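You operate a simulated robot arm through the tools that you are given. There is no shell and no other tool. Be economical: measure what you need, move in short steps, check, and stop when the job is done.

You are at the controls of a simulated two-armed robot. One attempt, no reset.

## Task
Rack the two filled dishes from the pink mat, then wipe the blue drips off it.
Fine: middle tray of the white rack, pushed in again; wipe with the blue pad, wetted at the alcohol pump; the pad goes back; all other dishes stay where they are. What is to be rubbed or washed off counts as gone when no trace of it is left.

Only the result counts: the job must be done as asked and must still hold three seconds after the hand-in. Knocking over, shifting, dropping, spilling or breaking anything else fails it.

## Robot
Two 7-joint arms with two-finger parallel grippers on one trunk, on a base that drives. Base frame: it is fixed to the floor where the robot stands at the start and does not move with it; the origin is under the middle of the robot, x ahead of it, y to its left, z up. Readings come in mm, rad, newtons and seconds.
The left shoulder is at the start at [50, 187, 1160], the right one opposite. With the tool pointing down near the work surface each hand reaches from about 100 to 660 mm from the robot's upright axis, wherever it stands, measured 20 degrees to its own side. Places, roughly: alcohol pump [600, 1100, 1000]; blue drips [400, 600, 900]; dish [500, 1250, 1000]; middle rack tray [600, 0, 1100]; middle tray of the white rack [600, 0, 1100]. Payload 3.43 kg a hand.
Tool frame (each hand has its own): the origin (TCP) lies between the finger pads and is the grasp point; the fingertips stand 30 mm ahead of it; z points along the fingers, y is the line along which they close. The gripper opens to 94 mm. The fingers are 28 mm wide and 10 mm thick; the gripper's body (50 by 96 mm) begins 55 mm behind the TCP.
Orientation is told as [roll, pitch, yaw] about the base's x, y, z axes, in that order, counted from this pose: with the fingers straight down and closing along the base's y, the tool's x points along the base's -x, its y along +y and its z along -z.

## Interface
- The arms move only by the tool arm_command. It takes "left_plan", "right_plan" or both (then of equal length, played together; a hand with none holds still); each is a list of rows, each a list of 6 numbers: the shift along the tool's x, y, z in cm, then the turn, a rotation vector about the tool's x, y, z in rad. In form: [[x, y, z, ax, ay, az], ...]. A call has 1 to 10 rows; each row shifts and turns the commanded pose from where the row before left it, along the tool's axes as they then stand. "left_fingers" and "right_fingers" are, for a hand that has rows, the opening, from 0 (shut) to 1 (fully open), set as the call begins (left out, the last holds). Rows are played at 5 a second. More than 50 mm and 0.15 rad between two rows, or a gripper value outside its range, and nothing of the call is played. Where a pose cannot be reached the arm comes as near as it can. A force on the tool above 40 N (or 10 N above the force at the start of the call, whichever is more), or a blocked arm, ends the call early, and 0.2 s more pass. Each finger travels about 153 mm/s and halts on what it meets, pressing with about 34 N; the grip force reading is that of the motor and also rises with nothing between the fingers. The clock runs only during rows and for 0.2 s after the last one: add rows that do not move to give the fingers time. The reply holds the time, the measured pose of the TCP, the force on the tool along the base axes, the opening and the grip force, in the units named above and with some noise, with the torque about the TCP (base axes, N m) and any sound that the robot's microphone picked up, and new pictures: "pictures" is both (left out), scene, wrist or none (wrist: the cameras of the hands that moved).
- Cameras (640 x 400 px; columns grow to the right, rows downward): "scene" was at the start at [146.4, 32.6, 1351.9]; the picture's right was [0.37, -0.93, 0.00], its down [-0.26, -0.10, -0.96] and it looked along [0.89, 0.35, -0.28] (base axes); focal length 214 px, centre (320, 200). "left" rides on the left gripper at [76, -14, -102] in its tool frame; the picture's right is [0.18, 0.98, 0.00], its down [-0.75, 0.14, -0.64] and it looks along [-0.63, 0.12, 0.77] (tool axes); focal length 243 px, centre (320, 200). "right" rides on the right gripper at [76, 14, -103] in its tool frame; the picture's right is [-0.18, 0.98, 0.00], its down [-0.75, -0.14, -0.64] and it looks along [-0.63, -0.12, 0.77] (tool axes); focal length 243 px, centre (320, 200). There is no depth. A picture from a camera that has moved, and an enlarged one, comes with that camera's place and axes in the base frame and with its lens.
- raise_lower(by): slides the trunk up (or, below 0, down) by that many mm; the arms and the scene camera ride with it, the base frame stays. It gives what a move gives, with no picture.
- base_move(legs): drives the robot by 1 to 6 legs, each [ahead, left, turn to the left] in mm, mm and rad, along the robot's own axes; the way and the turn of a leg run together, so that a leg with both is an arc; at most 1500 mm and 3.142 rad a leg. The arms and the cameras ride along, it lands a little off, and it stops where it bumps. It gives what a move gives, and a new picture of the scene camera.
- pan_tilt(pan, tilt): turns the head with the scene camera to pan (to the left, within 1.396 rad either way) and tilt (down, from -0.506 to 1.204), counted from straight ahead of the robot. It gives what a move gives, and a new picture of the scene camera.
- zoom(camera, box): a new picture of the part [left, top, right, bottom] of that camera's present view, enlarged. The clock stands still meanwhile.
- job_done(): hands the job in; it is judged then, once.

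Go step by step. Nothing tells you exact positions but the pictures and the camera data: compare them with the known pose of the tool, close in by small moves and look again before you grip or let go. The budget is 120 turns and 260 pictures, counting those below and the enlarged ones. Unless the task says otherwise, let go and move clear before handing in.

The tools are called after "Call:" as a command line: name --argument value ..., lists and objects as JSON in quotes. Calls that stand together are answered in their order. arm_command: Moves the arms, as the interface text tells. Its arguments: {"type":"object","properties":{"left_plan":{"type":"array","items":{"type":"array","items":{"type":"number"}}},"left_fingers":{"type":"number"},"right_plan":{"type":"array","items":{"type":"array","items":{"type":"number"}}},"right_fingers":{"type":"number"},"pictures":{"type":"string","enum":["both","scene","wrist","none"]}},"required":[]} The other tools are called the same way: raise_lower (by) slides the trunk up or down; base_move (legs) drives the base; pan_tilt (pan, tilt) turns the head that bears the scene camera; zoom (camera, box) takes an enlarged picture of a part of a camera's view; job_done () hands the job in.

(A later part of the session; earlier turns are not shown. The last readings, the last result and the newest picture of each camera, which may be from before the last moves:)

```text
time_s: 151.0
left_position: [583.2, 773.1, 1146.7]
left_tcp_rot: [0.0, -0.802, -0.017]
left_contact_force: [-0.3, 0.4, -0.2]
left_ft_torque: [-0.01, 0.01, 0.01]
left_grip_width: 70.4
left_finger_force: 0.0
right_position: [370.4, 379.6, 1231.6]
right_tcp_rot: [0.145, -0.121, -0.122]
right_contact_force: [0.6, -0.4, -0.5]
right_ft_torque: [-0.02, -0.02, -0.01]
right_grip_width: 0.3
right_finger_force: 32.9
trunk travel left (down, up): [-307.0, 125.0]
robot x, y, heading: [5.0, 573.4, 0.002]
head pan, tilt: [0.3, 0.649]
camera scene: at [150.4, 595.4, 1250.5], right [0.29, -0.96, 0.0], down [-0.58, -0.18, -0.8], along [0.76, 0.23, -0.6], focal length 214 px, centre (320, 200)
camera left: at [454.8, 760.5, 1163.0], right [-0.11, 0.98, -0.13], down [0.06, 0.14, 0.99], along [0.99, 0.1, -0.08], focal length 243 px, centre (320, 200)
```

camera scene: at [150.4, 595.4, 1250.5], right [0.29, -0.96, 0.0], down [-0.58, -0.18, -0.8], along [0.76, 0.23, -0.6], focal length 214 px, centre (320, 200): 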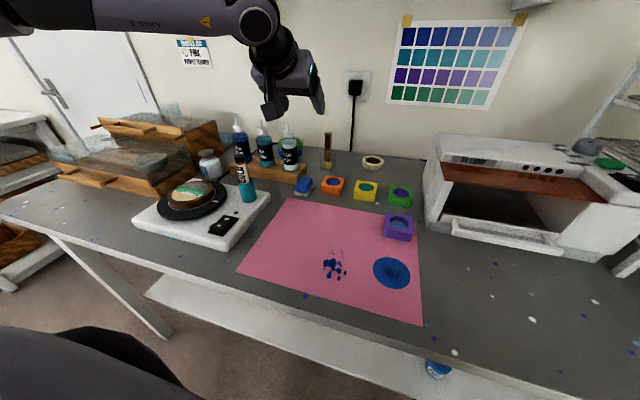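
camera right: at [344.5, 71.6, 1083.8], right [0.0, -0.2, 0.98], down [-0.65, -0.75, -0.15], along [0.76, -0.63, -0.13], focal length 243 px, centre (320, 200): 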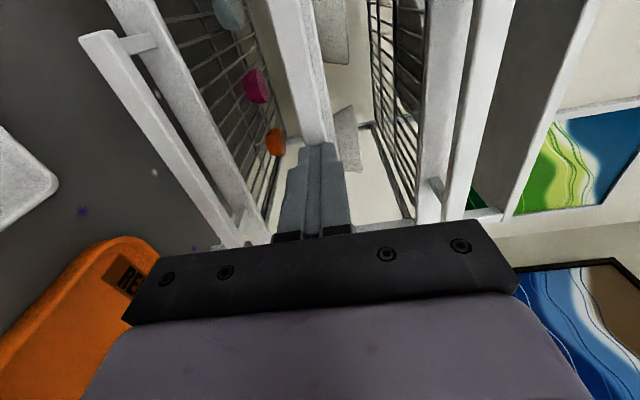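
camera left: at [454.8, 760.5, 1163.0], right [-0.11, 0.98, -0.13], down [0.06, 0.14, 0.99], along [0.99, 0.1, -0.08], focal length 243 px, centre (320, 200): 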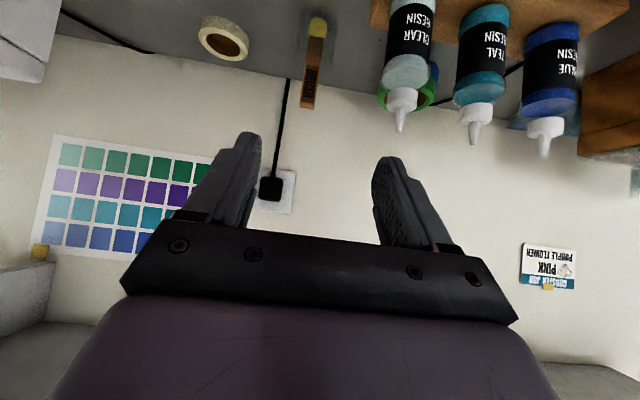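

Reached x=583 but high. I reduce the tilt to about -0.5, then lower by the trunk.

Call:
arm_command --left_plan '[[0, 0.7, 0, 0, 0.15, 0], [0, 0, 0, 0, 0.12, 0], [0, 0, 0, 0, 0, 0]]' --pictures "none"

Call:
raise_lower --by -100

Call:
arm_command --left_plan '[[0, 0, 0, 0, 0, 0]]' --pictures "wrist"

```text
time_s: 151.8
left_position: [581.6, 780.7, 1147.2]
left_tcp_rot: [0.001, -0.532, -0.014]
left_contact_force: [0.1, 0.1, 0.4]
left_ft_torque: [-0.01, -0.03, 0.02]
left_grip_width: 70.8
left_finger_force: 0.0
right_position: [370.4, 379.9, 1233.5]
right_tcp_rot: [0.145, -0.125, -0.122]
right_contact_force: [-0.8, -0.3, 0.0]
right_ft_torque: [-0.02, 0.01, -0.02]
right_grip_width: 0.1
right_finger_force: 33.0
trunk travel left (down, up): [-307.0, 125.0]
robot x, y, heading: [7.0, 573.9, -0.002]
head pan, tilt: [0.3, 0.649]
```

```text
time_s: 153.1
left_position: [581.9, 781.2, 1046.4]
left_tcp_rot: [-0.002, -0.534, -0.016]
left_contact_force: [0.4, -1.2, -0.4]
left_ft_torque: [0.01, -0.01, -0.03]
left_grip_width: 70.4
left_finger_force: 0.1
right_position: [371.9, 380.5, 1131.5]
right_tcp_rot: [0.144, -0.125, -0.123]
right_contact_force: [0.3, 0.2, -1.2]
right_ft_torque: [-0.01, -0.01, 0.0]
right_grip_width: 0.1
right_finger_force: 32.8
trunk travel left (down, up): [-207.0, 225.0]
robot x, y, heading: [10.2, 573.0, -0.005]
head pan, tilt: [0.3, 0.649]
```

```text
time_s: 153.5
left_position: [582.2, 782.2, 1047.4]
left_tcp_rot: [-0.001, -0.534, -0.012]
left_contact_force: [0.0, 0.1, 0.2]
left_ft_torque: [-0.02, 0.0, -0.01]
left_grip_width: 70.5
left_finger_force: 0.1
right_position: [371.6, 378.9, 1132.2]
right_tcp_rot: [0.147, -0.122, -0.121]
right_contact_force: [0.5, 0.5, -0.3]
right_ft_torque: [0.0, 0.0, -0.01]
right_grip_width: 0.1
right_finger_force: 32.9
trunk travel left (down, up): [-207.0, 225.0]
robot x, y, heading: [6.9, 572.3, 0.001]
head pan, tilt: [0.3, 0.649]
camera left: at [463.1, 768.4, 1096.2], right [-0.14, 0.99, -0.09], down [0.32, 0.14, 0.94], along [0.93, 0.1, -0.34], focal length 243 px, centre (320, 200)
```

left: 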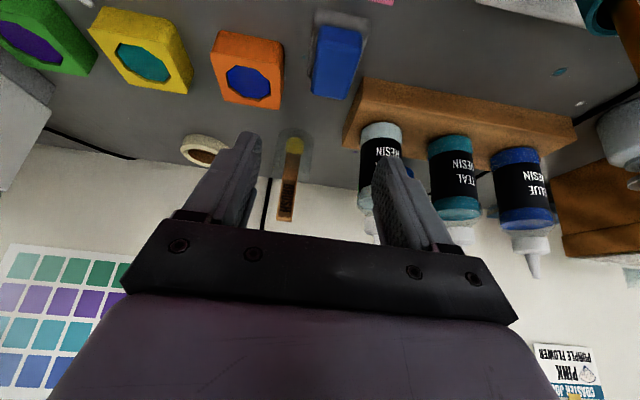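

Pad centre is about [615, 787], top z≈928. I flatten the tilt to -0.3, move above it and lower to look.

Call:
arm_command --left_plan '[[0, 0, 0, 0, 0.12, 0], [0, 0, 0, 0, 0.115, 0], [-1.45, 0.25, 0.45, 0, 0, 0], [-1.4, 0.25, 0.45, 0, 0, 0], [0, 0, 0, 0, 0, 0]]' --pictures "none"

Call:
raise_lower --by -60

Call:
arm_command --left_plan '[[0, 0, 0, 0, 0, 0]]' --pictures "wrist"

Call:
zoom --camera "scene" --box '[240, 100, 380, 210]'

```text
time_s: 154.7
left_position: [577.5, 852.9, 1049.7]
left_tcp_rot: [0.001, -0.298, -0.014]
left_contact_force: [0.6, -0.3, 0.1]
left_ft_torque: [-0.02, 0.01, 0.02]
left_grip_width: 70.5
left_finger_force: 0.2
left hand out of reach, approached as far as the arm can: row 1, 2, 3, 4
right_position: [370.5, 379.9, 1132.4]
right_tcp_rot: [0.144, -0.121, -0.123]
right_contact_force: [-0.1, 0.2, 0.1]
right_ft_torque: [0.05, -0.01, 0.01]
right_grip_width: 0.0
right_finger_force: 33.2
trunk travel left (down, up): [-207.0, 225.0]
robot x, y, heading: [7.5, 573.7, -0.004]
head pan, tilt: [0.3, 0.649]
```

```text
time_s: 155.7
left_position: [577.6, 852.8, 989.2]
left_tcp_rot: [0.0, -0.297, -0.015]
left_contact_force: [0.1, -0.1, 0.1]
left_ft_torque: [0.02, 0.02, -0.02]
left_grip_width: 70.2
left_finger_force: 0.1
right_position: [371.3, 379.6, 1071.1]
right_tcp_rot: [0.144, -0.123, -0.123]
right_contact_force: [0.0, 0.4, -0.9]
right_ft_torque: [-0.01, -0.02, 0.01]
right_grip_width: 0.1
right_finger_force: 33.0
trunk travel left (down, up): [-147.0, 285.0]
robot x, y, heading: [5.7, 570.8, -0.0]
head pan, tilt: [0.3, 0.649]
```

```text
time_s: 156.1
left_position: [577.1, 854.2, 990.1]
left_tcp_rot: [0.0, -0.298, -0.013]
left_contact_force: [0.1, -0.6, 0.2]
left_ft_torque: [-0.01, -0.01, -0.02]
left_grip_width: 70.5
left_finger_force: 0.1
right_position: [371.8, 379.8, 1071.2]
right_tcp_rot: [0.146, -0.121, -0.124]
right_contact_force: [0.6, -0.7, 0.3]
right_ft_torque: [0.01, -0.01, -0.03]
right_grip_width: 0.0
right_finger_force: 33.1
trunk travel left (down, up): [-147.0, 285.0]
robot x, y, heading: [11.4, 569.7, -0.002]
head pan, tilt: [0.3, 0.649]
camera left: at [473.5, 839.0, 1065.4], right [-0.16, 0.99, -0.05], down [0.53, 0.13, 0.83], along [0.83, 0.11, -0.55], focal length 243 px, centre (320, 200)
```

left: 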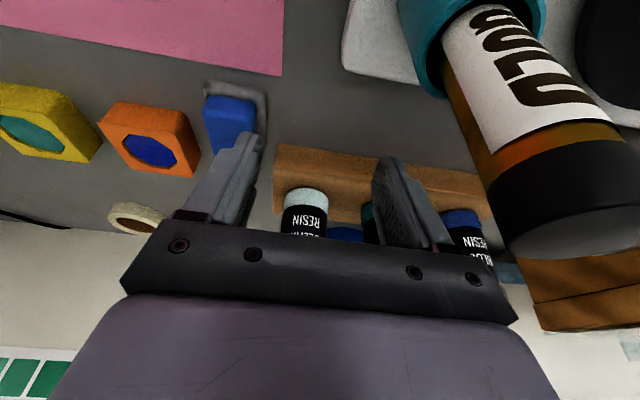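

```text
3.64 times, centred on (310, 155) of scene
camera zoom: at [150.6, 595.4, 1090.5], right [0.29, -0.96, 0.0], down [-0.58, -0.18, -0.8], along [0.76, 0.23, -0.6], focal length 780 px, centre (356, 364)
```

zoom: 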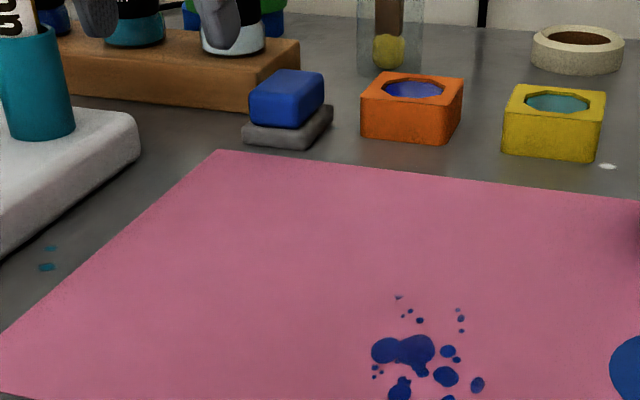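

The hand was pushed sideways toward the marker; I go up again and return to the steeper tilt and to y≈785.

Call:
raise_lower --by 60

Call:
arm_command --left_plan '[[0, 0, 0, 0, -0.12, 0], [0, 0, 0, 0, -0.115, 0], [0, -2.2, 0, 0, 0, 0], [0, -2.2, 0, 0, 0, 0], [0, -2.2, 0, 0, 0, 0], [-1.5, 0, 0.85, 0, 0, 0], [-1.2, 0, 0.7, 0, 0, 0], [0, 0, 0, 0, 0, 0]]' --pictures "wrist"

```text
time_s: 157.1
left_position: [577.9, 851.6, 1049.9]
left_tcp_rot: [0.0, -0.298, -0.015]
left_contact_force: [-0.2, 0.2, 0.1]
left_ft_torque: [0.0, 0.01, 0.01]
left_grip_width: 70.8
left_finger_force: 0.0
right_position: [371.3, 380.1, 1131.9]
right_tcp_rot: [0.146, -0.122, -0.122]
right_contact_force: [0.2, 0.6, 0.4]
right_ft_torque: [0.01, 0.0, 0.0]
right_grip_width: 0.0
right_finger_force: 32.7
trunk travel left (down, up): [-207.0, 225.0]
robot x, y, heading: [6.0, 573.3, 0.002]
head pan, tilt: [0.3, 0.649]
```

```text
time_s: 158.9
left_position: [587.4, 787.9, 1050.3]
left_tcp_rot: [-0.001, -0.535, -0.012]
left_contact_force: [0.2, -0.1, -0.6]
left_ft_torque: [-0.03, 0.02, -0.02]
left_grip_width: 70.5
left_finger_force: 0.0
left hand out of reach, approached as far as the arm can: row 6, 7
right_position: [371.0, 380.0, 1132.0]
right_tcp_rot: [0.145, -0.124, -0.124]
right_contact_force: [-0.1, 0.4, -0.3]
right_ft_torque: [-0.01, 0.02, -0.03]
right_grip_width: 0.1
right_finger_force: 33.2
trunk travel left (down, up): [-207.0, 225.0]
robot x, y, heading: [9.8, 573.5, -0.002]
head pan, tilt: [0.3, 0.649]
camera left: at [468.0, 774.5, 1098.7], right [-0.15, 0.98, -0.1], down [0.32, 0.14, 0.94], along [0.93, 0.11, -0.34], focal length 243 px, centre (320, 200)
```

left: 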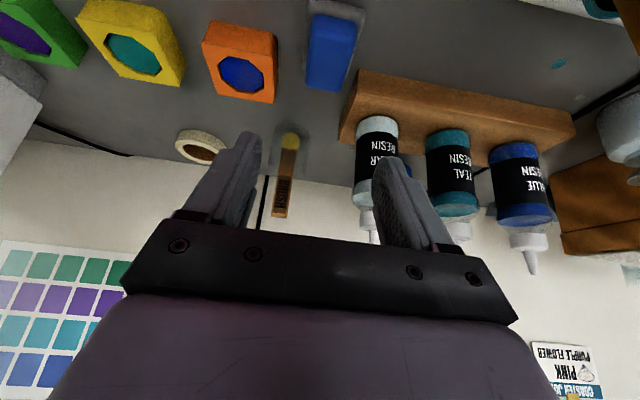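

The tip limit is at x≈587; I need about 20 mm more. I check the base clearance to the table by looking down.

Call:
pan_tilt --pan 0.0 --tilt 1.2

```text
time_s: 159.9
left_position: [587.1, 787.6, 1049.0]
left_tcp_rot: [-0.002, -0.535, -0.011]
left_contact_force: [-0.4, -0.6, 0.2]
left_ft_torque: [0.03, -0.04, 0.0]
left_grip_width: 70.5
left_finger_force: 0.0
right_position: [369.9, 379.0, 1131.6]
right_tcp_rot: [0.144, -0.121, -0.122]
right_contact_force: [0.1, -0.2, -0.6]
right_ft_torque: [-0.02, 0.02, 0.01]
right_grip_width: 0.0
right_finger_force: 33.1
trunk travel left (down, up): [-207.0, 225.0]
robot x, y, heading: [7.3, 573.1, -0.001]
head pan, tilt: [0.0, 1.201]
camera scene: at [123.6, 569.8, 1110.2], right [0.0, -1.0, 0.0], down [-0.93, 0.0, -0.36], along [0.36, 0.0, -0.93], focal length 214 px, centre (320, 200)
```

scene: 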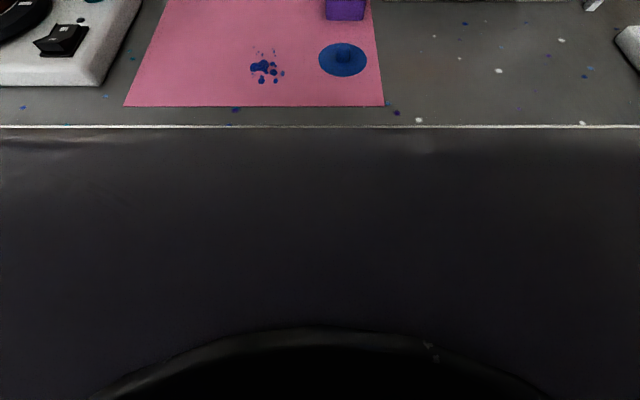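

I can't judge the base clearance surely, so I'll use a steeper tilt (-0.75) instead for the extra reach.

Call:
arm_command --left_plan '[[0, 0, 0, 0, -0.11, 0], [0, 0, 0, 0, -0.11, 0], [-0.75, 0, 0.7, 0, 0, 0], [-0.75, -0.1, 0.7, 0, 0, 0], [0, 0, 0, 0, 0, 0]]' --pictures "none"

Call:
pan_tilt --pan 0.35 --tilt 0.5

Call:
raise_lower --by -60

Call:
arm_command --left_plan '[[0, 0, 0, 0, 0, 0]]' --pictures "wrist"

Call:
zoom --camera "scene" --box '[240, 120, 380, 230]'

```text
time_s: 161.1
left_position: [607.5, 786.4, 1051.0]
left_tcp_rot: [-0.001, -0.754, -0.013]
left_contact_force: [0.5, -0.6, -0.4]
left_ft_torque: [0.0, 0.01, 0.0]
left_grip_width: 70.5
left_finger_force: 0.1
right_position: [370.8, 380.3, 1131.5]
right_tcp_rot: [0.146, -0.123, -0.122]
right_contact_force: [0.5, 1.1, -0.5]
right_ft_torque: [0.0, -0.02, -0.01]
right_grip_width: 0.0
right_finger_force: 33.2
trunk travel left (down, up): [-207.0, 225.0]
robot x, y, heading: [8.4, 570.3, -0.004]
head pan, tilt: [0.0, 1.201]
```

```text
time_s: 162.2
left_position: [608.7, 786.6, 1050.2]
left_tcp_rot: [-0.002, -0.754, -0.014]
left_contact_force: [-0.3, 0.7, -0.3]
left_ft_torque: [0.0, 0.01, 0.0]
left_grip_width: 70.5
left_finger_force: 0.2
right_position: [371.2, 378.8, 1131.7]
right_tcp_rot: [0.145, -0.122, -0.122]
right_contact_force: [-0.1, 0.5, 0.6]
right_ft_torque: [0.0, 0.01, 0.02]
right_grip_width: 0.0
right_finger_force: 33.1
trunk travel left (down, up): [-207.0, 225.0]
robot x, y, heading: [7.5, 572.4, 0.001]
head pan, tilt: [0.351, 0.499]
camera scene: at [153.1, 601.0, 1163.7], right [0.34, -0.94, 0.0], down [-0.45, -0.16, -0.88], along [0.82, 0.3, -0.48], focal length 214 px, centre (320, 200)
```

scene: 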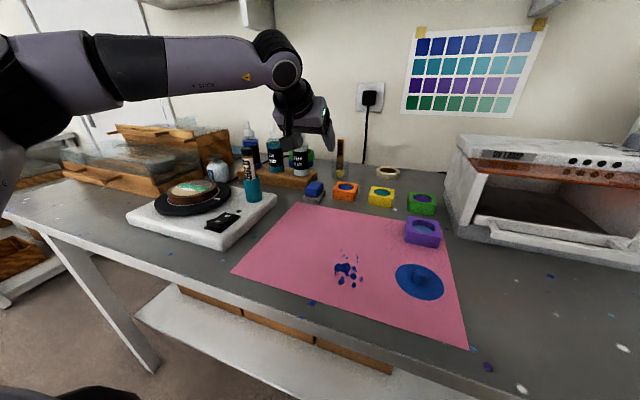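

```text
time_s: 163.2
left_position: [607.2, 785.5, 991.4]
left_tcp_rot: [0.0, -0.753, -0.014]
left_contact_force: [0.3, 0.1, -0.7]
left_ft_torque: [0.01, -0.01, 0.0]
left_grip_width: 70.5
left_finger_force: 0.1
right_position: [370.4, 380.4, 1070.8]
right_tcp_rot: [0.144, -0.124, -0.12]
right_contact_force: [0.2, 0.0, 0.6]
right_ft_torque: [0.02, 0.0, 0.01]
right_grip_width: 0.0
right_finger_force: 32.9
trunk travel left (down, up): [-147.0, 285.0]
robot x, y, heading: [8.6, 572.3, 0.001]
head pan, tilt: [0.351, 0.499]
```

```text
time_s: 163.6
left_position: [607.6, 786.5, 990.7]
left_tcp_rot: [-0.003, -0.755, -0.014]
left_contact_force: [0.3, 0.7, -0.3]
left_ft_torque: [-0.01, -0.03, 0.02]
left_grip_width: 70.9
left_finger_force: 0.2
right_position: [371.2, 379.3, 1071.4]
right_tcp_rot: [0.144, -0.124, -0.123]
right_contact_force: [0.2, 0.9, 0.1]
right_ft_torque: [-0.02, 0.03, -0.01]
right_grip_width: 0.1
right_finger_force: 32.6
trunk travel left (down, up): [-147.0, 285.0]
robot x, y, heading: [11.5, 571.9, -0.002]
head pan, tilt: [0.351, 0.499]
camera left: at [480.8, 772.9, 1013.2], right [-0.12, 0.98, -0.13], down [0.11, 0.14, 0.98], along [0.99, 0.1, -0.13], focal length 243 px, centre (320, 200)
```

left: 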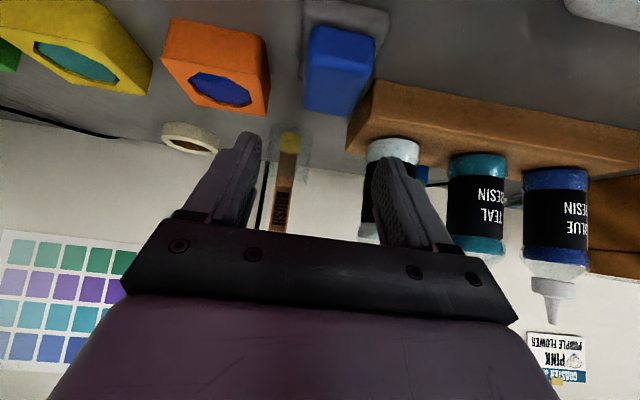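

```text
3.64 times, centred on (310, 175) of scene
camera zoom: at [153.1, 601.0, 1103.9], right [0.34, -0.94, 0.0], down [-0.45, -0.16, -0.88], along [0.82, 0.3, -0.48], focal length 780 px, centre (356, 291)
```

zoom: 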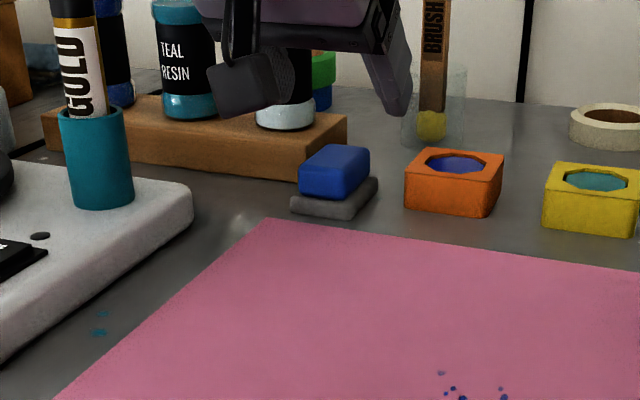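

Pad top spans x 593–642, y≈787, z 910–929. The hand is aligned; I lower 46 mm so the fingertips straddle the pad above its holder.

Call:
raise_lower --by -36

Call:
arm_command --left_plan '[[0, 0, 0, 0, 0, 0]]' --pictures "wrist"

Call:
zoom --camera "scene" --box '[250, 100, 390, 210]'

```text
time_s: 164.4
left_position: [607.4, 786.8, 955.8]
left_tcp_rot: [-0.001, -0.754, -0.013]
left_contact_force: [-0.6, 0.0, 0.3]
left_ft_torque: [0.0, 0.02, -0.01]
left_grip_width: 70.3
left_finger_force: 0.1
right_position: [370.2, 380.0, 1037.1]
right_tcp_rot: [0.144, -0.124, -0.122]
right_contact_force: [0.5, 0.0, 0.4]
right_ft_torque: [0.01, -0.03, 0.0]
right_grip_width: 0.1
right_finger_force: 32.6
trunk travel left (down, up): [-111.0, 321.0]
robot x, y, heading: [10.3, 571.6, -0.006]
head pan, tilt: [0.351, 0.499]
```

```text
time_s: 164.8
left_position: [608.0, 785.8, 954.8]
left_tcp_rot: [-0.002, -0.754, -0.015]
left_contact_force: [0.3, 0.2, -0.7]
left_ft_torque: [0.03, 0.0, 0.0]
left_grip_width: 70.1
left_finger_force: 0.1
right_position: [372.2, 379.9, 1035.2]
right_tcp_rot: [0.144, -0.122, -0.12]
right_contact_force: [-0.2, -0.2, -0.1]
right_ft_torque: [-0.01, -0.01, -0.01]
right_grip_width: 0.0
right_finger_force: 32.5
trunk travel left (down, up): [-111.0, 321.0]
robot x, y, heading: [6.6, 570.9, -0.004]
head pan, tilt: [0.351, 0.499]
camera left: at [480.8, 772.9, 977.2], right [-0.12, 0.98, -0.13], down [0.11, 0.14, 0.98], along [0.99, 0.1, -0.13], focal length 243 px, centre (320, 200)
```

left: 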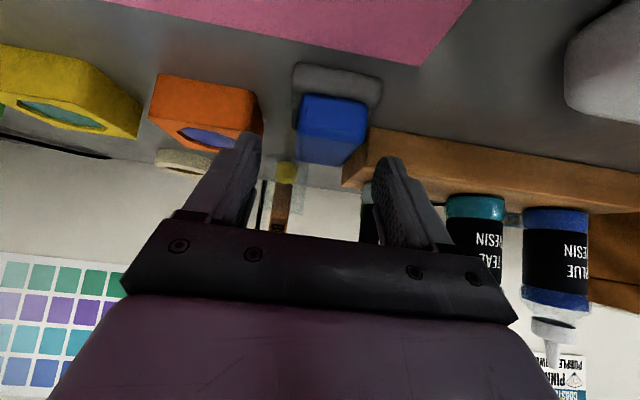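

```text
3.64 times, centred on (320, 155) of scene
camera zoom: at [153.1, 601.0, 1067.8], right [0.34, -0.94, 0.0], down [-0.45, -0.16, -0.88], along [0.82, 0.3, -0.48], focal length 780 px, centre (320, 364)
```

zoom: 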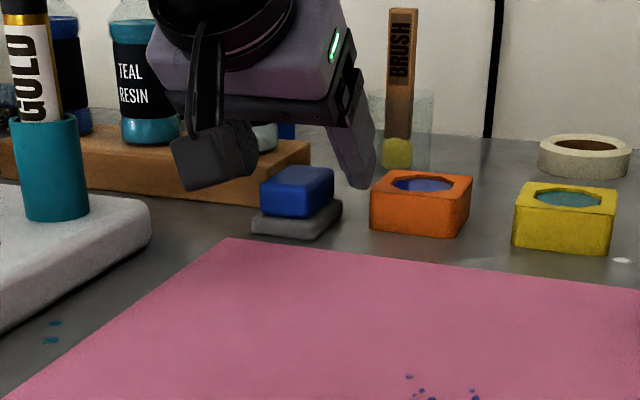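

Call:
arm_command --left_plan '[[-0.44, 0.15, 0.41, 0, 0, 0], [0, 0, 0, 0, 0, 0]]' --pictures "none"

Call:
raise_lower --by -10

Call:
arm_command --left_plan '[[0, 0, 0, 0, 0, 0]]' --pictures "wrist"

Call:
zoom --camera "scene" --box '[270, 100, 370, 180]'

```text
time_s: 165.4
left_position: [612.8, 787.3, 956.2]
left_tcp_rot: [-0.003, -0.756, -0.013]
left_contact_force: [-1.4, 0.0, 1.6]
left_ft_torque: [-0.09, 0.0, -0.04]
left_grip_width: 70.5
left_finger_force: 0.0
right_position: [370.4, 378.9, 1036.1]
right_tcp_rot: [0.146, -0.124, -0.121]
right_contact_force: [-0.3, -0.2, -0.2]
right_ft_torque: [-0.02, 0.01, 0.0]
right_grip_width: 0.0
right_finger_force: 33.4
trunk travel left (down, up): [-111.0, 321.0]
robot x, y, heading: [10.1, 570.1, -0.001]
head pan, tilt: [0.351, 0.499]
```

```text
time_s: 165.9
left_position: [611.1, 786.7, 946.0]
left_tcp_rot: [0.003, -0.756, -0.016]
left_contact_force: [-8.3, 0.9, 9.4]
left_ft_torque: [0.5, -0.14, 0.31]
left_grip_width: 70.9
left_finger_force: 0.4
right_position: [368.8, 379.5, 1026.4]
right_tcp_rot: [0.145, -0.124, -0.123]
right_contact_force: [-0.3, -1.0, -0.1]
right_ft_torque: [-0.03, 0.0, 0.01]
right_grip_width: 0.0
right_finger_force: 32.7
trunk travel left (down, up): [-101.0, 331.0]
robot x, y, heading: [7.6, 573.4, -0.003]
head pan, tilt: [0.351, 0.499]
```

```text
time_s: 166.3
left_position: [612.0, 787.5, 947.0]
left_tcp_rot: [0.0, -0.753, -0.014]
left_contact_force: [-10.0, 2.0, 11.3]
left_ft_torque: [0.55, -0.14, 0.39]
left_grip_width: 70.9
left_finger_force: 0.6
right_position: [369.9, 379.6, 1026.7]
right_tcp_rot: [0.144, -0.125, -0.122]
right_contact_force: [0.2, -0.1, -0.5]
right_ft_torque: [0.0, 0.0, -0.03]
right_grip_width: 0.0
right_finger_force: 32.9
trunk travel left (down, up): [-101.0, 331.0]
robot x, y, heading: [11.7, 568.1, 0.0]
head pan, tilt: [0.351, 0.499]
camera left: at [484.9, 774.1, 969.0], right [-0.12, 0.98, -0.13], down [0.11, 0.14, 0.98], along [0.99, 0.1, -0.12], focal length 243 px, centre (320, 200)
```

left: 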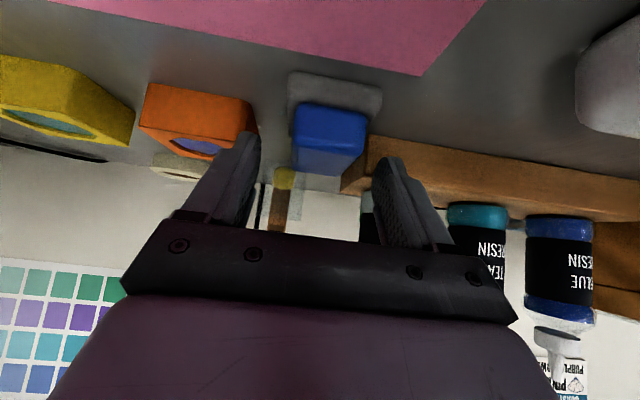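

```text
5.00 times, centred on (320, 140) of scene
camera zoom: at [151.4, 600.8, 1058.2], right [0.34, -0.94, 0.0], down [-0.45, -0.16, -0.88], along [0.83, 0.3, -0.48], focal length 1072 px, centre (320, 500)
```

zoom: 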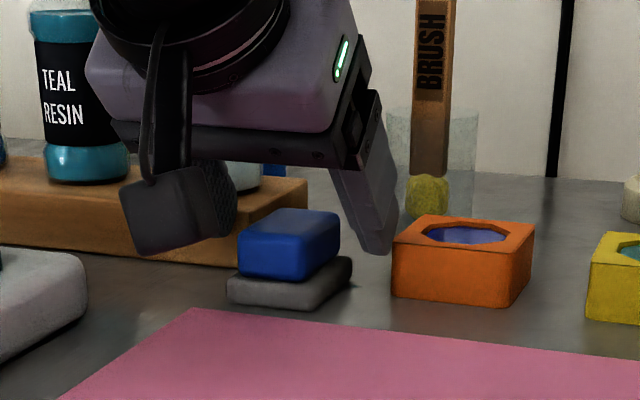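

The +y fingertip touched the bottle stand's corner. I back off 12 mm and narrow the opening.

Call:
arm_command --left_plan '[[0.5, 0, -0.47, 0, 0, 0], [0.4, 0, -0.38, 0, 0, 0], [0, 0, 0, 0, 0, 0]]' --left_fingers 0.56 --pictures "wrist"

Call:
zoom --camera "left" --box '[200, 60, 440, 240]'

Call:
zoom --camera "scene" --box '[270, 100, 370, 180]'

```text
time_s: 167.2
left_position: [601.8, 786.9, 944.4]
left_tcp_rot: [-0.001, -0.751, -0.014]
left_contact_force: [0.4, -0.1, -0.2]
left_ft_torque: [0.0, -0.02, -0.02]
left_grip_width: 52.5
left_finger_force: 0.1
right_position: [370.9, 379.9, 1026.3]
right_tcp_rot: [0.146, -0.121, -0.122]
right_contact_force: [-0.4, -0.1, 1.2]
right_ft_torque: [-0.04, 0.0, 0.03]
right_grip_width: 0.0
right_finger_force: 33.2
trunk travel left (down, up): [-101.0, 331.0]
robot x, y, heading: [8.5, 571.5, -0.0]
head pan, tilt: [0.351, 0.499]
camera left: at [474.3, 774.4, 967.2], right [-0.12, 0.98, -0.13], down [0.11, 0.14, 0.98], along [0.99, 0.1, -0.13], focal length 243 px, centre (320, 200)
```

left: 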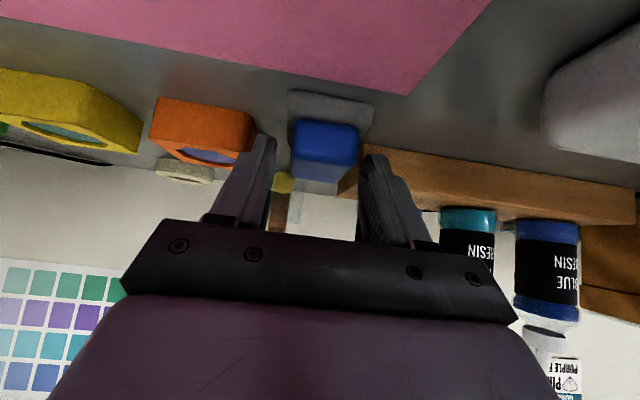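

```text
2.22 times, centred on (320, 150) of left
camera zoom: at [474.3, 774.4, 967.2], right [-0.12, 0.98, -0.13], down [0.11, 0.14, 0.98], along [0.99, 0.1, -0.13], focal length 539 px, centre (320, 311)
```

zoom: 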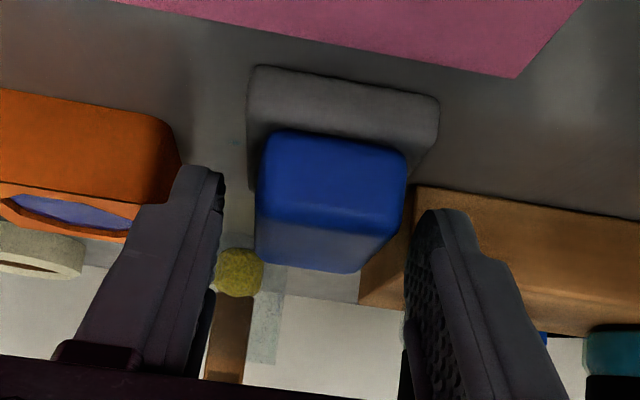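

```text
5.00 times, centred on (320, 140) of scene
camera zoom: at [153.1, 601.0, 1057.8], right [0.34, -0.94, 0.0], down [-0.45, -0.16, -0.88], along [0.82, 0.3, -0.48], focal length 1072 px, centre (320, 500)
```

zoom: 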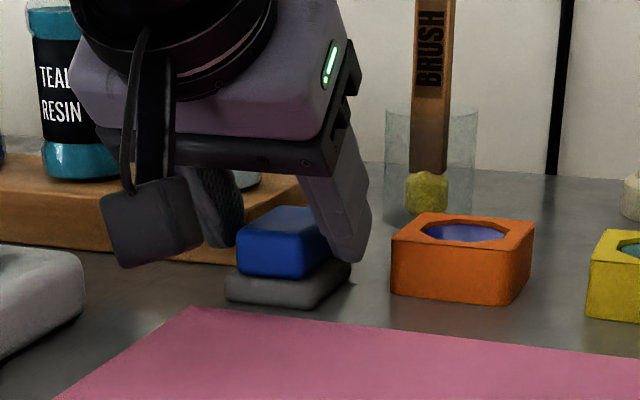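

Nicely straddled. Close on the pad and lift it slightly.

Call:
arm_command --left_plan '[[0, 0, 0, 0, 0, 0], [0, 0, 0, 0, 0, 0], [0, 0, 0, 0, 0, 0]]' --left_fingers 0 --pictures "none"

Call:
zoom --camera "left" --box '[200, 60, 440, 240]'

Call:
raise_lower --by 25

Call:
zoom --camera "left" --box '[200, 60, 440, 240]'

Call:
zoom --camera "scene" --box '[270, 100, 370, 180]'

```text
time_s: 167.9
left_position: [602.4, 787.3, 946.1]
left_tcp_rot: [-0.001, -0.754, -0.012]
left_contact_force: [0.0, -0.5, 2.2]
left_ft_torque: [-0.01, 0.06, 0.0]
left_grip_width: 33.3
left_finger_force: 34.2
right_position: [371.9, 379.1, 1026.1]
right_tcp_rot: [0.144, -0.125, -0.122]
right_contact_force: [-0.2, -0.7, -0.4]
right_ft_torque: [0.02, 0.03, -0.01]
right_grip_width: 0.2
right_finger_force: 32.7
trunk travel left (down, up): [-101.0, 331.0]
robot x, y, heading: [7.9, 571.0, -0.001]
head pan, tilt: [0.351, 0.499]
```

```text
2.22 times, centred on (320, 150) of left
camera zoom: at [474.2, 774.3, 968.1], right [-0.12, 0.98, -0.13], down [0.11, 0.14, 0.98], along [0.99, 0.1, -0.13], focal length 539 px, centre (320, 311)
```

zoom: 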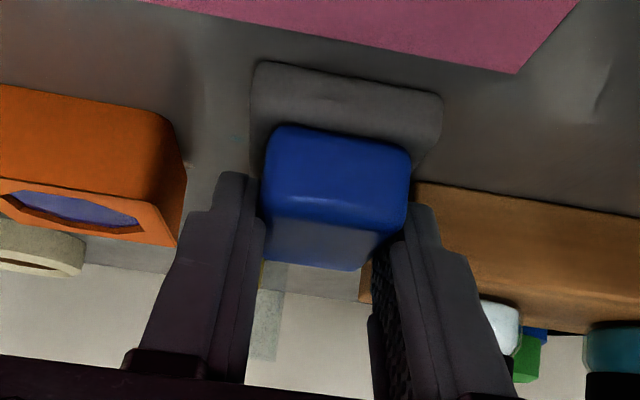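

```text
time_s: 168.7
left_position: [601.5, 787.8, 969.5]
left_tcp_rot: [-0.003, -0.754, -0.014]
left_contact_force: [-0.2, -0.1, -0.9]
left_ft_torque: [-0.03, 0.02, 0.0]
left_grip_width: 33.3
left_finger_force: 33.5
right_position: [369.9, 379.5, 1050.9]
right_tcp_rot: [0.145, -0.123, -0.122]
right_contact_force: [0.1, -0.1, 0.2]
right_ft_torque: [-0.01, 0.02, -0.02]
right_grip_width: 0.0
right_finger_force: 32.9
trunk travel left (down, up): [-126.0, 306.0]
robot x, y, heading: [7.4, 573.0, -0.002]
head pan, tilt: [0.351, 0.499]
```

```text
2.22 times, centred on (320, 150) of left
camera zoom: at [474.5, 774.7, 992.6], right [-0.12, 0.98, -0.13], down [0.11, 0.14, 0.98], along [0.99, 0.1, -0.13], focal length 539 px, centre (320, 311)
```

zoom: 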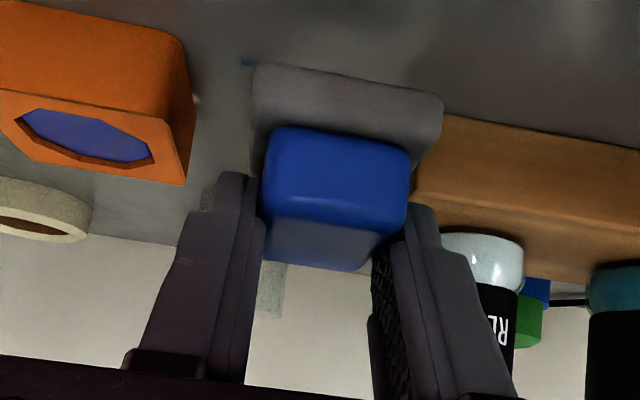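

```text
5.00 times, centred on (320, 140) of scene
camera zoom: at [153.2, 601.0, 1082.8], right [0.34, -0.94, 0.0], down [-0.45, -0.16, -0.88], along [0.82, 0.3, -0.48], focal length 1072 px, centre (320, 500)
```

zoom: 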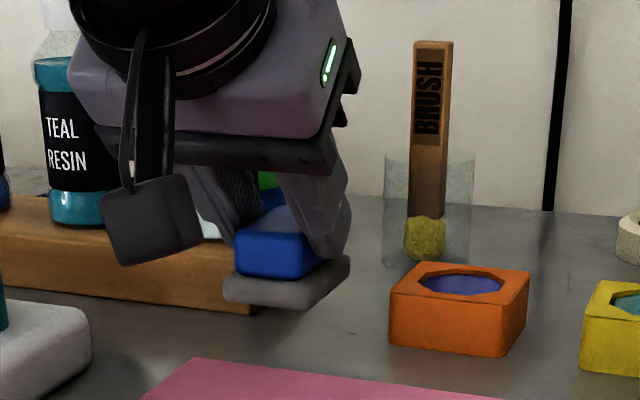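

The grey sole came along: it is the pad's wiping face, and its home is TCP [602, 787, 946]. I raise and look at the alcohol pump.

Call:
raise_lower --by 150

Call:
pan_tilt --pan 0.75 --tilt 0.5

Call:
zoom --camera "scene" --box '[240, 140, 400, 260]'

```text
time_s: 170.4
left_position: [601.9, 786.9, 1120.8]
left_tcp_rot: [-0.002, -0.755, -0.014]
left_contact_force: [-0.2, -1.0, -1.1]
left_ft_torque: [0.0, 0.05, 0.02]
left_grip_width: 33.2
left_finger_force: 34.2
right_position: [370.5, 379.1, 1200.8]
right_tcp_rot: [0.145, -0.122, -0.122]
right_contact_force: [-0.8, 0.2, 1.2]
right_ft_torque: [-0.01, 0.01, 0.0]
right_grip_width: 0.0
right_finger_force: 33.1
trunk travel left (down, up): [-276.0, 156.0]
robot x, y, heading: [7.6, 569.6, 0.0]
head pan, tilt: [0.351, 0.499]
```

```text
time_s: 171.3
left_position: [601.5, 787.4, 1120.6]
left_tcp_rot: [-0.001, -0.754, -0.015]
left_contact_force: [-0.1, 0.0, -0.9]
left_ft_torque: [0.0, 0.0, -0.02]
left_grip_width: 33.1
left_finger_force: 33.7
right_position: [370.5, 380.4, 1200.3]
right_tcp_rot: [0.145, -0.122, -0.122]
right_contact_force: [0.1, 0.4, -0.3]
right_ft_torque: [-0.01, -0.05, 0.02]
right_grip_width: 0.0
right_finger_force: 33.4
trunk travel left (down, up): [-276.0, 156.0]
robot x, y, heading: [7.2, 573.0, -0.0]
head pan, tilt: [0.75, 0.499]
camera scene: at [134.3, 631.8, 1232.8], right [0.68, -0.73, 0.0], down [-0.35, -0.33, -0.88], along [0.64, 0.6, -0.48], focal length 214 px, centre (320, 200)
```

scene: 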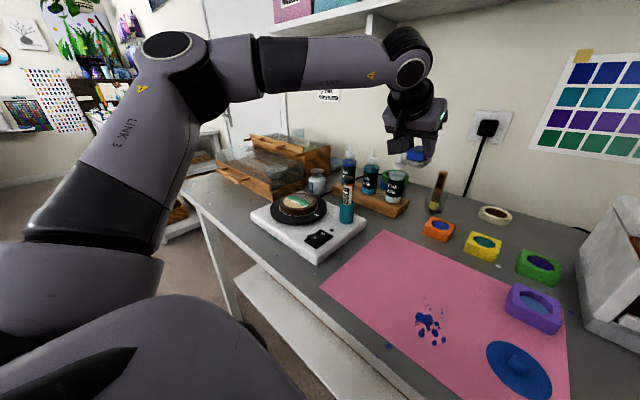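

```text
3.33 times, centred on (320, 200) of scene
camera zoom: at [134.3, 631.8, 1232.8], right [0.68, -0.73, 0.0], down [-0.35, -0.33, -0.88], along [0.64, 0.6, -0.48], focal length 715 px, centre (320, 200)
```

zoom: 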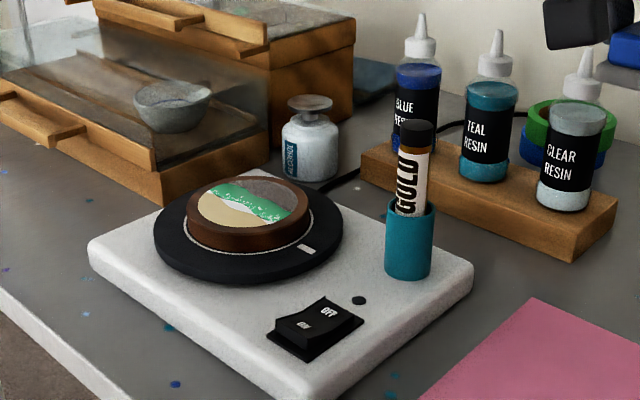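

The pump (dished white bottle) stands at about [638, 1118] with its top at z≈966. I drive left so that the pad comes above it.

Call:
base_move --legs '[[0, 325, 0]]'

Call:
pan_tilt --pan 0.35 --tilt 0.45

Call:
arm_command --left_plan '[[0, 0, 0, 0, 0, 0]]' --pictures "wrist"

Call:
zoom --camera "scene" --box '[230, 100, 430, 250]'

```text
time_s: 173.4
left_position: [603.8, 1109.2, 1120.0]
left_tcp_rot: [-0.001, -0.755, -0.021]
left_contact_force: [0.6, -0.2, -0.3]
left_ft_torque: [0.0, 0.02, -0.02]
left_grip_width: 33.0
left_finger_force: 33.6
right_position: [370.8, 703.4, 1201.2]
right_tcp_rot: [0.143, -0.121, -0.129]
right_contact_force: [0.3, 0.1, 0.8]
right_ft_torque: [0.01, -0.01, 0.0]
right_grip_width: 0.1
right_finger_force: 32.9
trunk travel left (down, up): [-276.0, 156.0]
robot x, y, heading: [9.8, 895.4, -0.009]
head pan, tilt: [0.75, 0.499]
camera scene: at [136.0, 956.1, 1232.8], right [0.68, -0.74, 0.0], down [-0.35, -0.32, -0.88], along [0.65, 0.59, -0.48], focal length 214 px, centre (320, 200)
```

scene: 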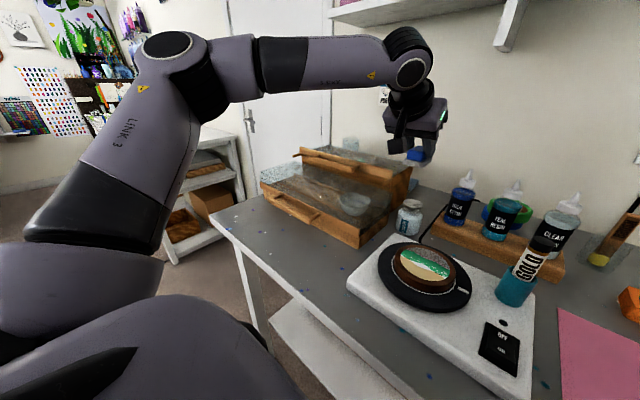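

```text
time_s: 174.3
left_position: [604.8, 1108.4, 1120.6]
left_tcp_rot: [-0.003, -0.754, -0.02]
left_contact_force: [-0.3, 0.0, 0.0]
left_ft_torque: [0.02, 0.02, 0.01]
left_grip_width: 33.3
left_finger_force: 34.4
right_position: [371.7, 702.9, 1201.1]
right_tcp_rot: [0.146, -0.123, -0.129]
right_contact_force: [0.0, 0.1, -0.6]
right_ft_torque: [-0.01, 0.01, -0.04]
right_grip_width: 0.2
right_finger_force: 33.0
trunk travel left (down, up): [-276.0, 156.0]
robot x, y, heading: [10.8, 894.6, -0.01]
head pan, tilt: [0.351, 0.45]
camera scene: at [155.5, 925.2, 1237.3], right [0.34, -0.94, 0.0], down [-0.41, -0.15, -0.9], along [0.85, 0.3, -0.44], focal length 214 px, centre (320, 200)
```

scene: 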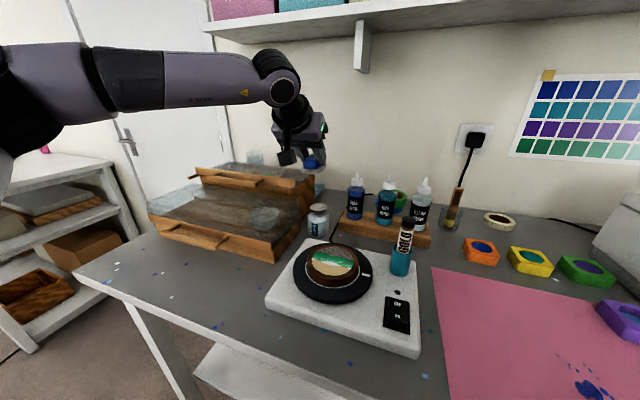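

```text
time_s: 174.7
left_position: [603.8, 1109.0, 1121.1]
left_tcp_rot: [-0.001, -0.754, -0.019]
left_contact_force: [0.3, 0.4, -0.6]
left_ft_torque: [-0.01, 0.05, 0.01]
left_grip_width: 33.0
left_finger_force: 34.3
right_position: [371.8, 701.3, 1200.6]
right_tcp_rot: [0.145, -0.121, -0.129]
right_contact_force: [-0.5, 0.1, 0.2]
right_ft_torque: [-0.02, 0.0, -0.03]
right_grip_width: 0.0
right_finger_force: 32.6
trunk travel left (down, up): [-276.0, 156.0]
robot x, y, heading: [9.7, 895.0, -0.008]
head pan, tilt: [0.351, 0.45]
camera left: at [476.9, 1096.3, 1142.7], right [-0.11, 0.99, -0.13], down [0.11, 0.14, 0.98], along [0.99, 0.1, -0.13], focal length 243 px, centre (320, 200)
```

left: 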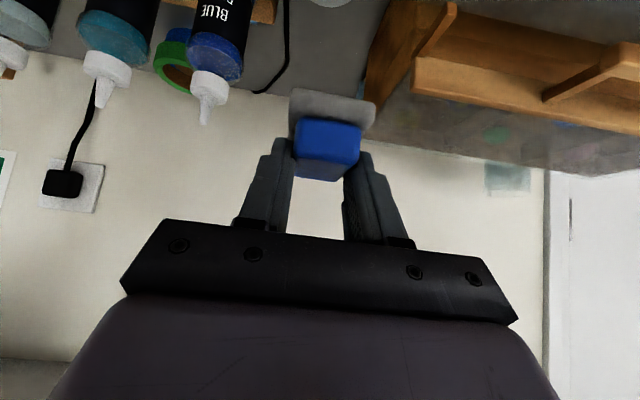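

```text
2.67 times, centred on (330, 175) of scene
camera zoom: at [155.5, 925.1, 1237.3], right [0.34, -0.94, 0.0], down [-0.41, -0.15, -0.9], along [0.85, 0.3, -0.44], focal length 572 px, centre (293, 267)
```

zoom: 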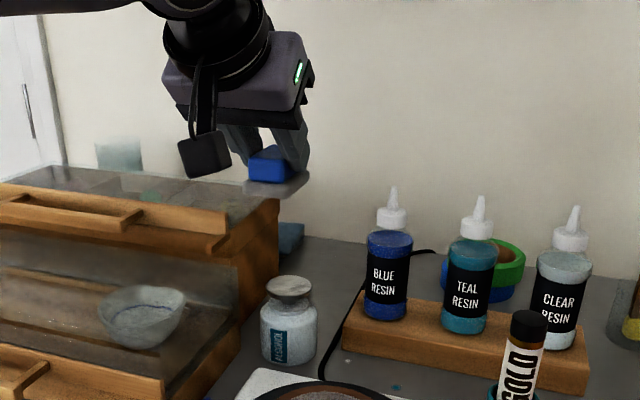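

Pump centre lies at y≈1094, x≈610–628, top z≈975–980; the sole (x 595–649) covers it. I shift 15 mm right and lower part way.

Call:
arm_command --left_plan '[[0, -1.5, 0, 0, 0, 0], [0, 0, 0, 0, 0, 0]]' --pictures "none"

Call:
raise_lower --by -72

Call:
zoom --camera "scene" --box '[230, 80, 390, 200]'

Call:
zoom --camera "left" --box '[160, 0, 480, 240]'

```text
time_s: 175.3
left_position: [602.6, 1094.0, 1120.2]
left_tcp_rot: [-0.003, -0.754, -0.021]
left_contact_force: [0.3, -0.6, -0.4]
left_ft_torque: [-0.03, 0.03, -0.01]
left_grip_width: 33.1
left_finger_force: 33.9
right_position: [370.7, 703.1, 1199.7]
right_tcp_rot: [0.145, -0.122, -0.129]
right_contact_force: [0.2, -0.7, -0.1]
right_ft_torque: [0.02, 0.0, 0.05]
right_grip_width: 0.2
right_finger_force: 33.2
trunk travel left (down, up): [-276.0, 156.0]
robot x, y, heading: [9.3, 898.7, -0.01]
head pan, tilt: [0.351, 0.45]
```

```text
time_s: 176.4
left_position: [602.6, 1093.9, 1049.2]
left_tcp_rot: [-0.003, -0.755, -0.019]
left_contact_force: [-0.6, -0.1, -0.6]
left_ft_torque: [0.0, 0.0, -0.02]
left_grip_width: 33.1
left_finger_force: 34.4
right_position: [371.1, 700.9, 1128.3]
right_tcp_rot: [0.145, -0.122, -0.129]
right_contact_force: [0.7, 0.3, 0.1]
right_ft_torque: [0.0, -0.01, 0.01]
right_grip_width: 0.0
right_finger_force: 33.1
trunk travel left (down, up): [-204.0, 228.0]
robot x, y, heading: [8.1, 895.3, -0.005]
head pan, tilt: [0.351, 0.45]
```

```text
3.33 times, centred on (310, 140) of scene
camera zoom: at [155.4, 925.1, 1165.3], right [0.34, -0.94, 0.0], down [-0.41, -0.15, -0.9], along [0.85, 0.3, -0.44], focal length 715 px, centre (353, 400)
```

zoom: 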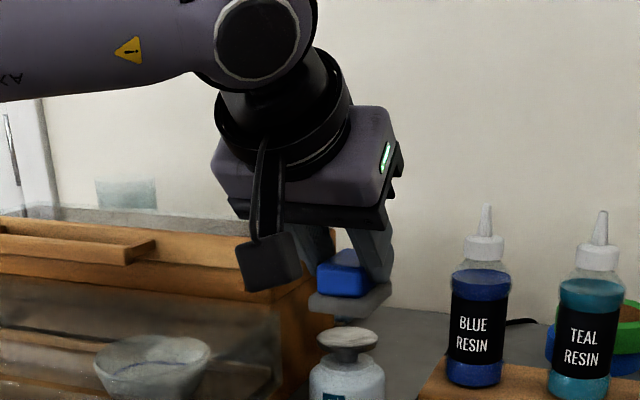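

```text
1.67 times, centred on (320, 120) of left
camera zoom: at [476.1, 1081.5, 1071.2], right [-0.11, 0.99, -0.13], down [0.11, 0.14, 0.98], along [0.99, 0.1, -0.13], focal length 404 px, centre (320, 333)
```

zoom: 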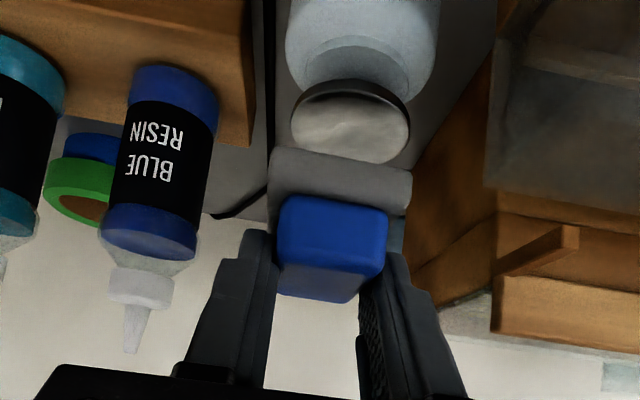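

Pump plate centre is about [610, 1096, 978]. I align the sole over it and lower to just above.

Call:
arm_command --left_plan '[[0.73, 0.2, -0.68, 0, 0, 0], [0, 0, 0, 0, 0, 0]]' --pictures "none"

Call:
raise_lower --by -20

Call:
zoom --camera "left" --box '[160, 0, 480, 240]'

Call:
zoom --camera "scene" --box '[250, 80, 370, 190]'

```text
time_s: 177.0
left_position: [593.5, 1095.9, 1048.3]
left_tcp_rot: [-0.002, -0.754, -0.02]
left_contact_force: [-0.2, -0.2, 0.3]
left_ft_torque: [-0.03, 0.01, -0.01]
left_grip_width: 33.2
left_finger_force: 33.9
right_position: [371.4, 701.5, 1128.7]
right_tcp_rot: [0.145, -0.123, -0.13]
right_contact_force: [0.3, 0.3, -0.3]
right_ft_torque: [0.01, -0.01, 0.01]
right_grip_width: 0.0
right_finger_force: 32.8
trunk travel left (down, up): [-204.0, 228.0]
robot x, y, heading: [10.1, 900.2, -0.008]
head pan, tilt: [0.351, 0.45]
```

```text
time_s: 177.7
left_position: [594.5, 1096.0, 1028.6]
left_tcp_rot: [0.0, -0.753, -0.019]
left_contact_force: [0.5, 0.4, -0.7]
left_ft_torque: [-0.01, -0.02, -0.01]
left_grip_width: 32.9
left_finger_force: 34.3
right_position: [371.7, 701.8, 1109.2]
right_tcp_rot: [0.145, -0.122, -0.129]
right_contact_force: [0.2, 0.1, 1.0]
right_ft_torque: [0.04, 0.02, 0.0]
right_grip_width: 0.1
right_finger_force: 33.2
trunk travel left (down, up): [-184.0, 248.0]
robot x, y, heading: [9.9, 896.9, -0.005]
head pan, tilt: [0.351, 0.45]
```

```text
1.67 times, centred on (320, 120) of left
camera zoom: at [466.3, 1083.6, 1051.2], right [-0.11, 0.99, -0.13], down [0.11, 0.14, 0.98], along [0.99, 0.1, -0.13], focal length 404 px, centre (320, 333)
```

zoom: 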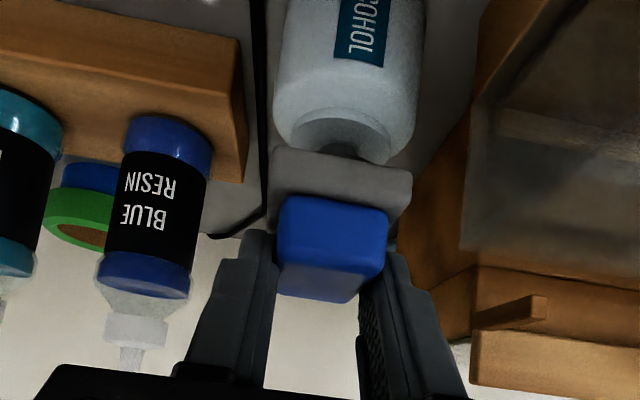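

```text
3.64 times, centred on (310, 135) of scene
camera zoom: at [155.4, 925.1, 1145.3], right [0.34, -0.94, 0.0], down [-0.41, -0.15, -0.9], along [0.85, 0.3, -0.44], focal length 780 px, centre (356, 436)
```

zoom: 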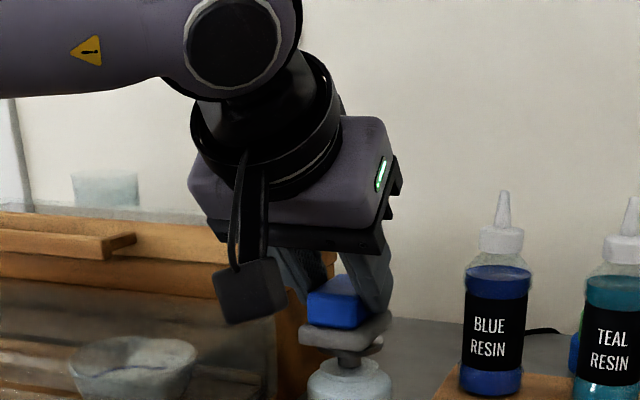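

The sole is right above the plate. I press down with small arm rows, watching force and sound.

Call:
arm_command --left_plan '[[0.17, 0, 0.18, 0, 0, 0], [0.17, 0, 0.18, 0, 0, 0], [0.17, 0, 0.18, 0, 0, 0]]' --pictures "none"

Call:
arm_command --left_plan '[[0.17, 0, 0.18, 0, 0, 0], [0.17, 0, 0.18, 0, 0, 0], [0, 0, 0, 0, 0, 0]]' --pictures "wrist"

Call:
zoom --camera "scene" --box '[250, 80, 370, 190]'

```text
time_s: 178.5
left_position: [593.4, 1096.5, 1022.6]
left_tcp_rot: [-0.003, -0.754, -0.018]
left_contact_force: [-0.6, -0.1, -0.8]
left_ft_torque: [-0.03, 0.01, -0.01]
left_grip_width: 33.1
left_finger_force: 34.3
right_position: [370.8, 701.3, 1108.2]
right_tcp_rot: [0.144, -0.124, -0.13]
right_contact_force: [0.1, -0.8, 0.3]
right_ft_torque: [0.0, 0.0, 0.01]
right_grip_width: 0.0
right_finger_force: 32.7
trunk travel left (down, up): [-184.0, 248.0]
robot x, y, heading: [7.5, 894.8, -0.005]
head pan, tilt: [0.351, 0.45]
```

```text
time_s: 179.3
left_position: [593.2, 1096.9, 1015.9]
left_tcp_rot: [-0.002, -0.753, -0.018]
left_contact_force: [-0.1, -0.3, 0.7]
left_ft_torque: [-0.01, -0.05, 0.0]
left_grip_width: 33.0
left_finger_force: 34.0
right_position: [370.4, 702.2, 1110.5]
right_tcp_rot: [0.145, -0.122, -0.127]
right_contact_force: [-0.2, 0.2, 0.0]
right_ft_torque: [0.02, 0.0, -0.02]
right_grip_width: 0.0
right_finger_force: 32.8
trunk travel left (down, up): [-184.0, 248.0]
robot x, y, heading: [12.0, 894.1, -0.007]
head pan, tilt: [0.351, 0.45]
camera left: at [465.7, 1083.5, 1038.7], right [-0.11, 0.99, -0.13], down [0.11, 0.14, 0.98], along [0.99, 0.1, -0.13], focal length 243 px, centre (320, 200)
```

left: 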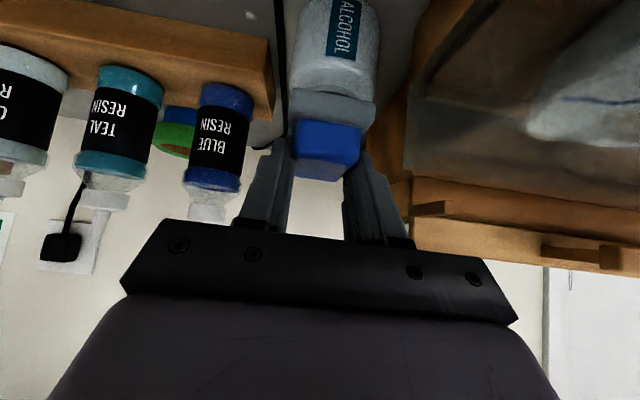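

```text
3.64 times, centred on (310, 135) of scene
camera zoom: at [155.5, 925.1, 1145.3], right [0.34, -0.94, 0.0], down [-0.41, -0.15, -0.9], along [0.85, 0.3, -0.44], focal length 780 px, centre (356, 436)
```

zoom: 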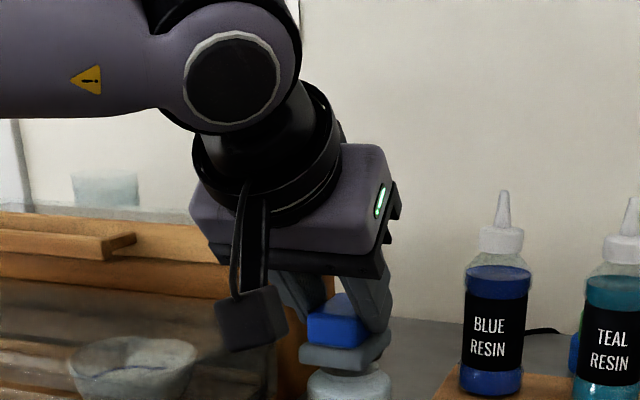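

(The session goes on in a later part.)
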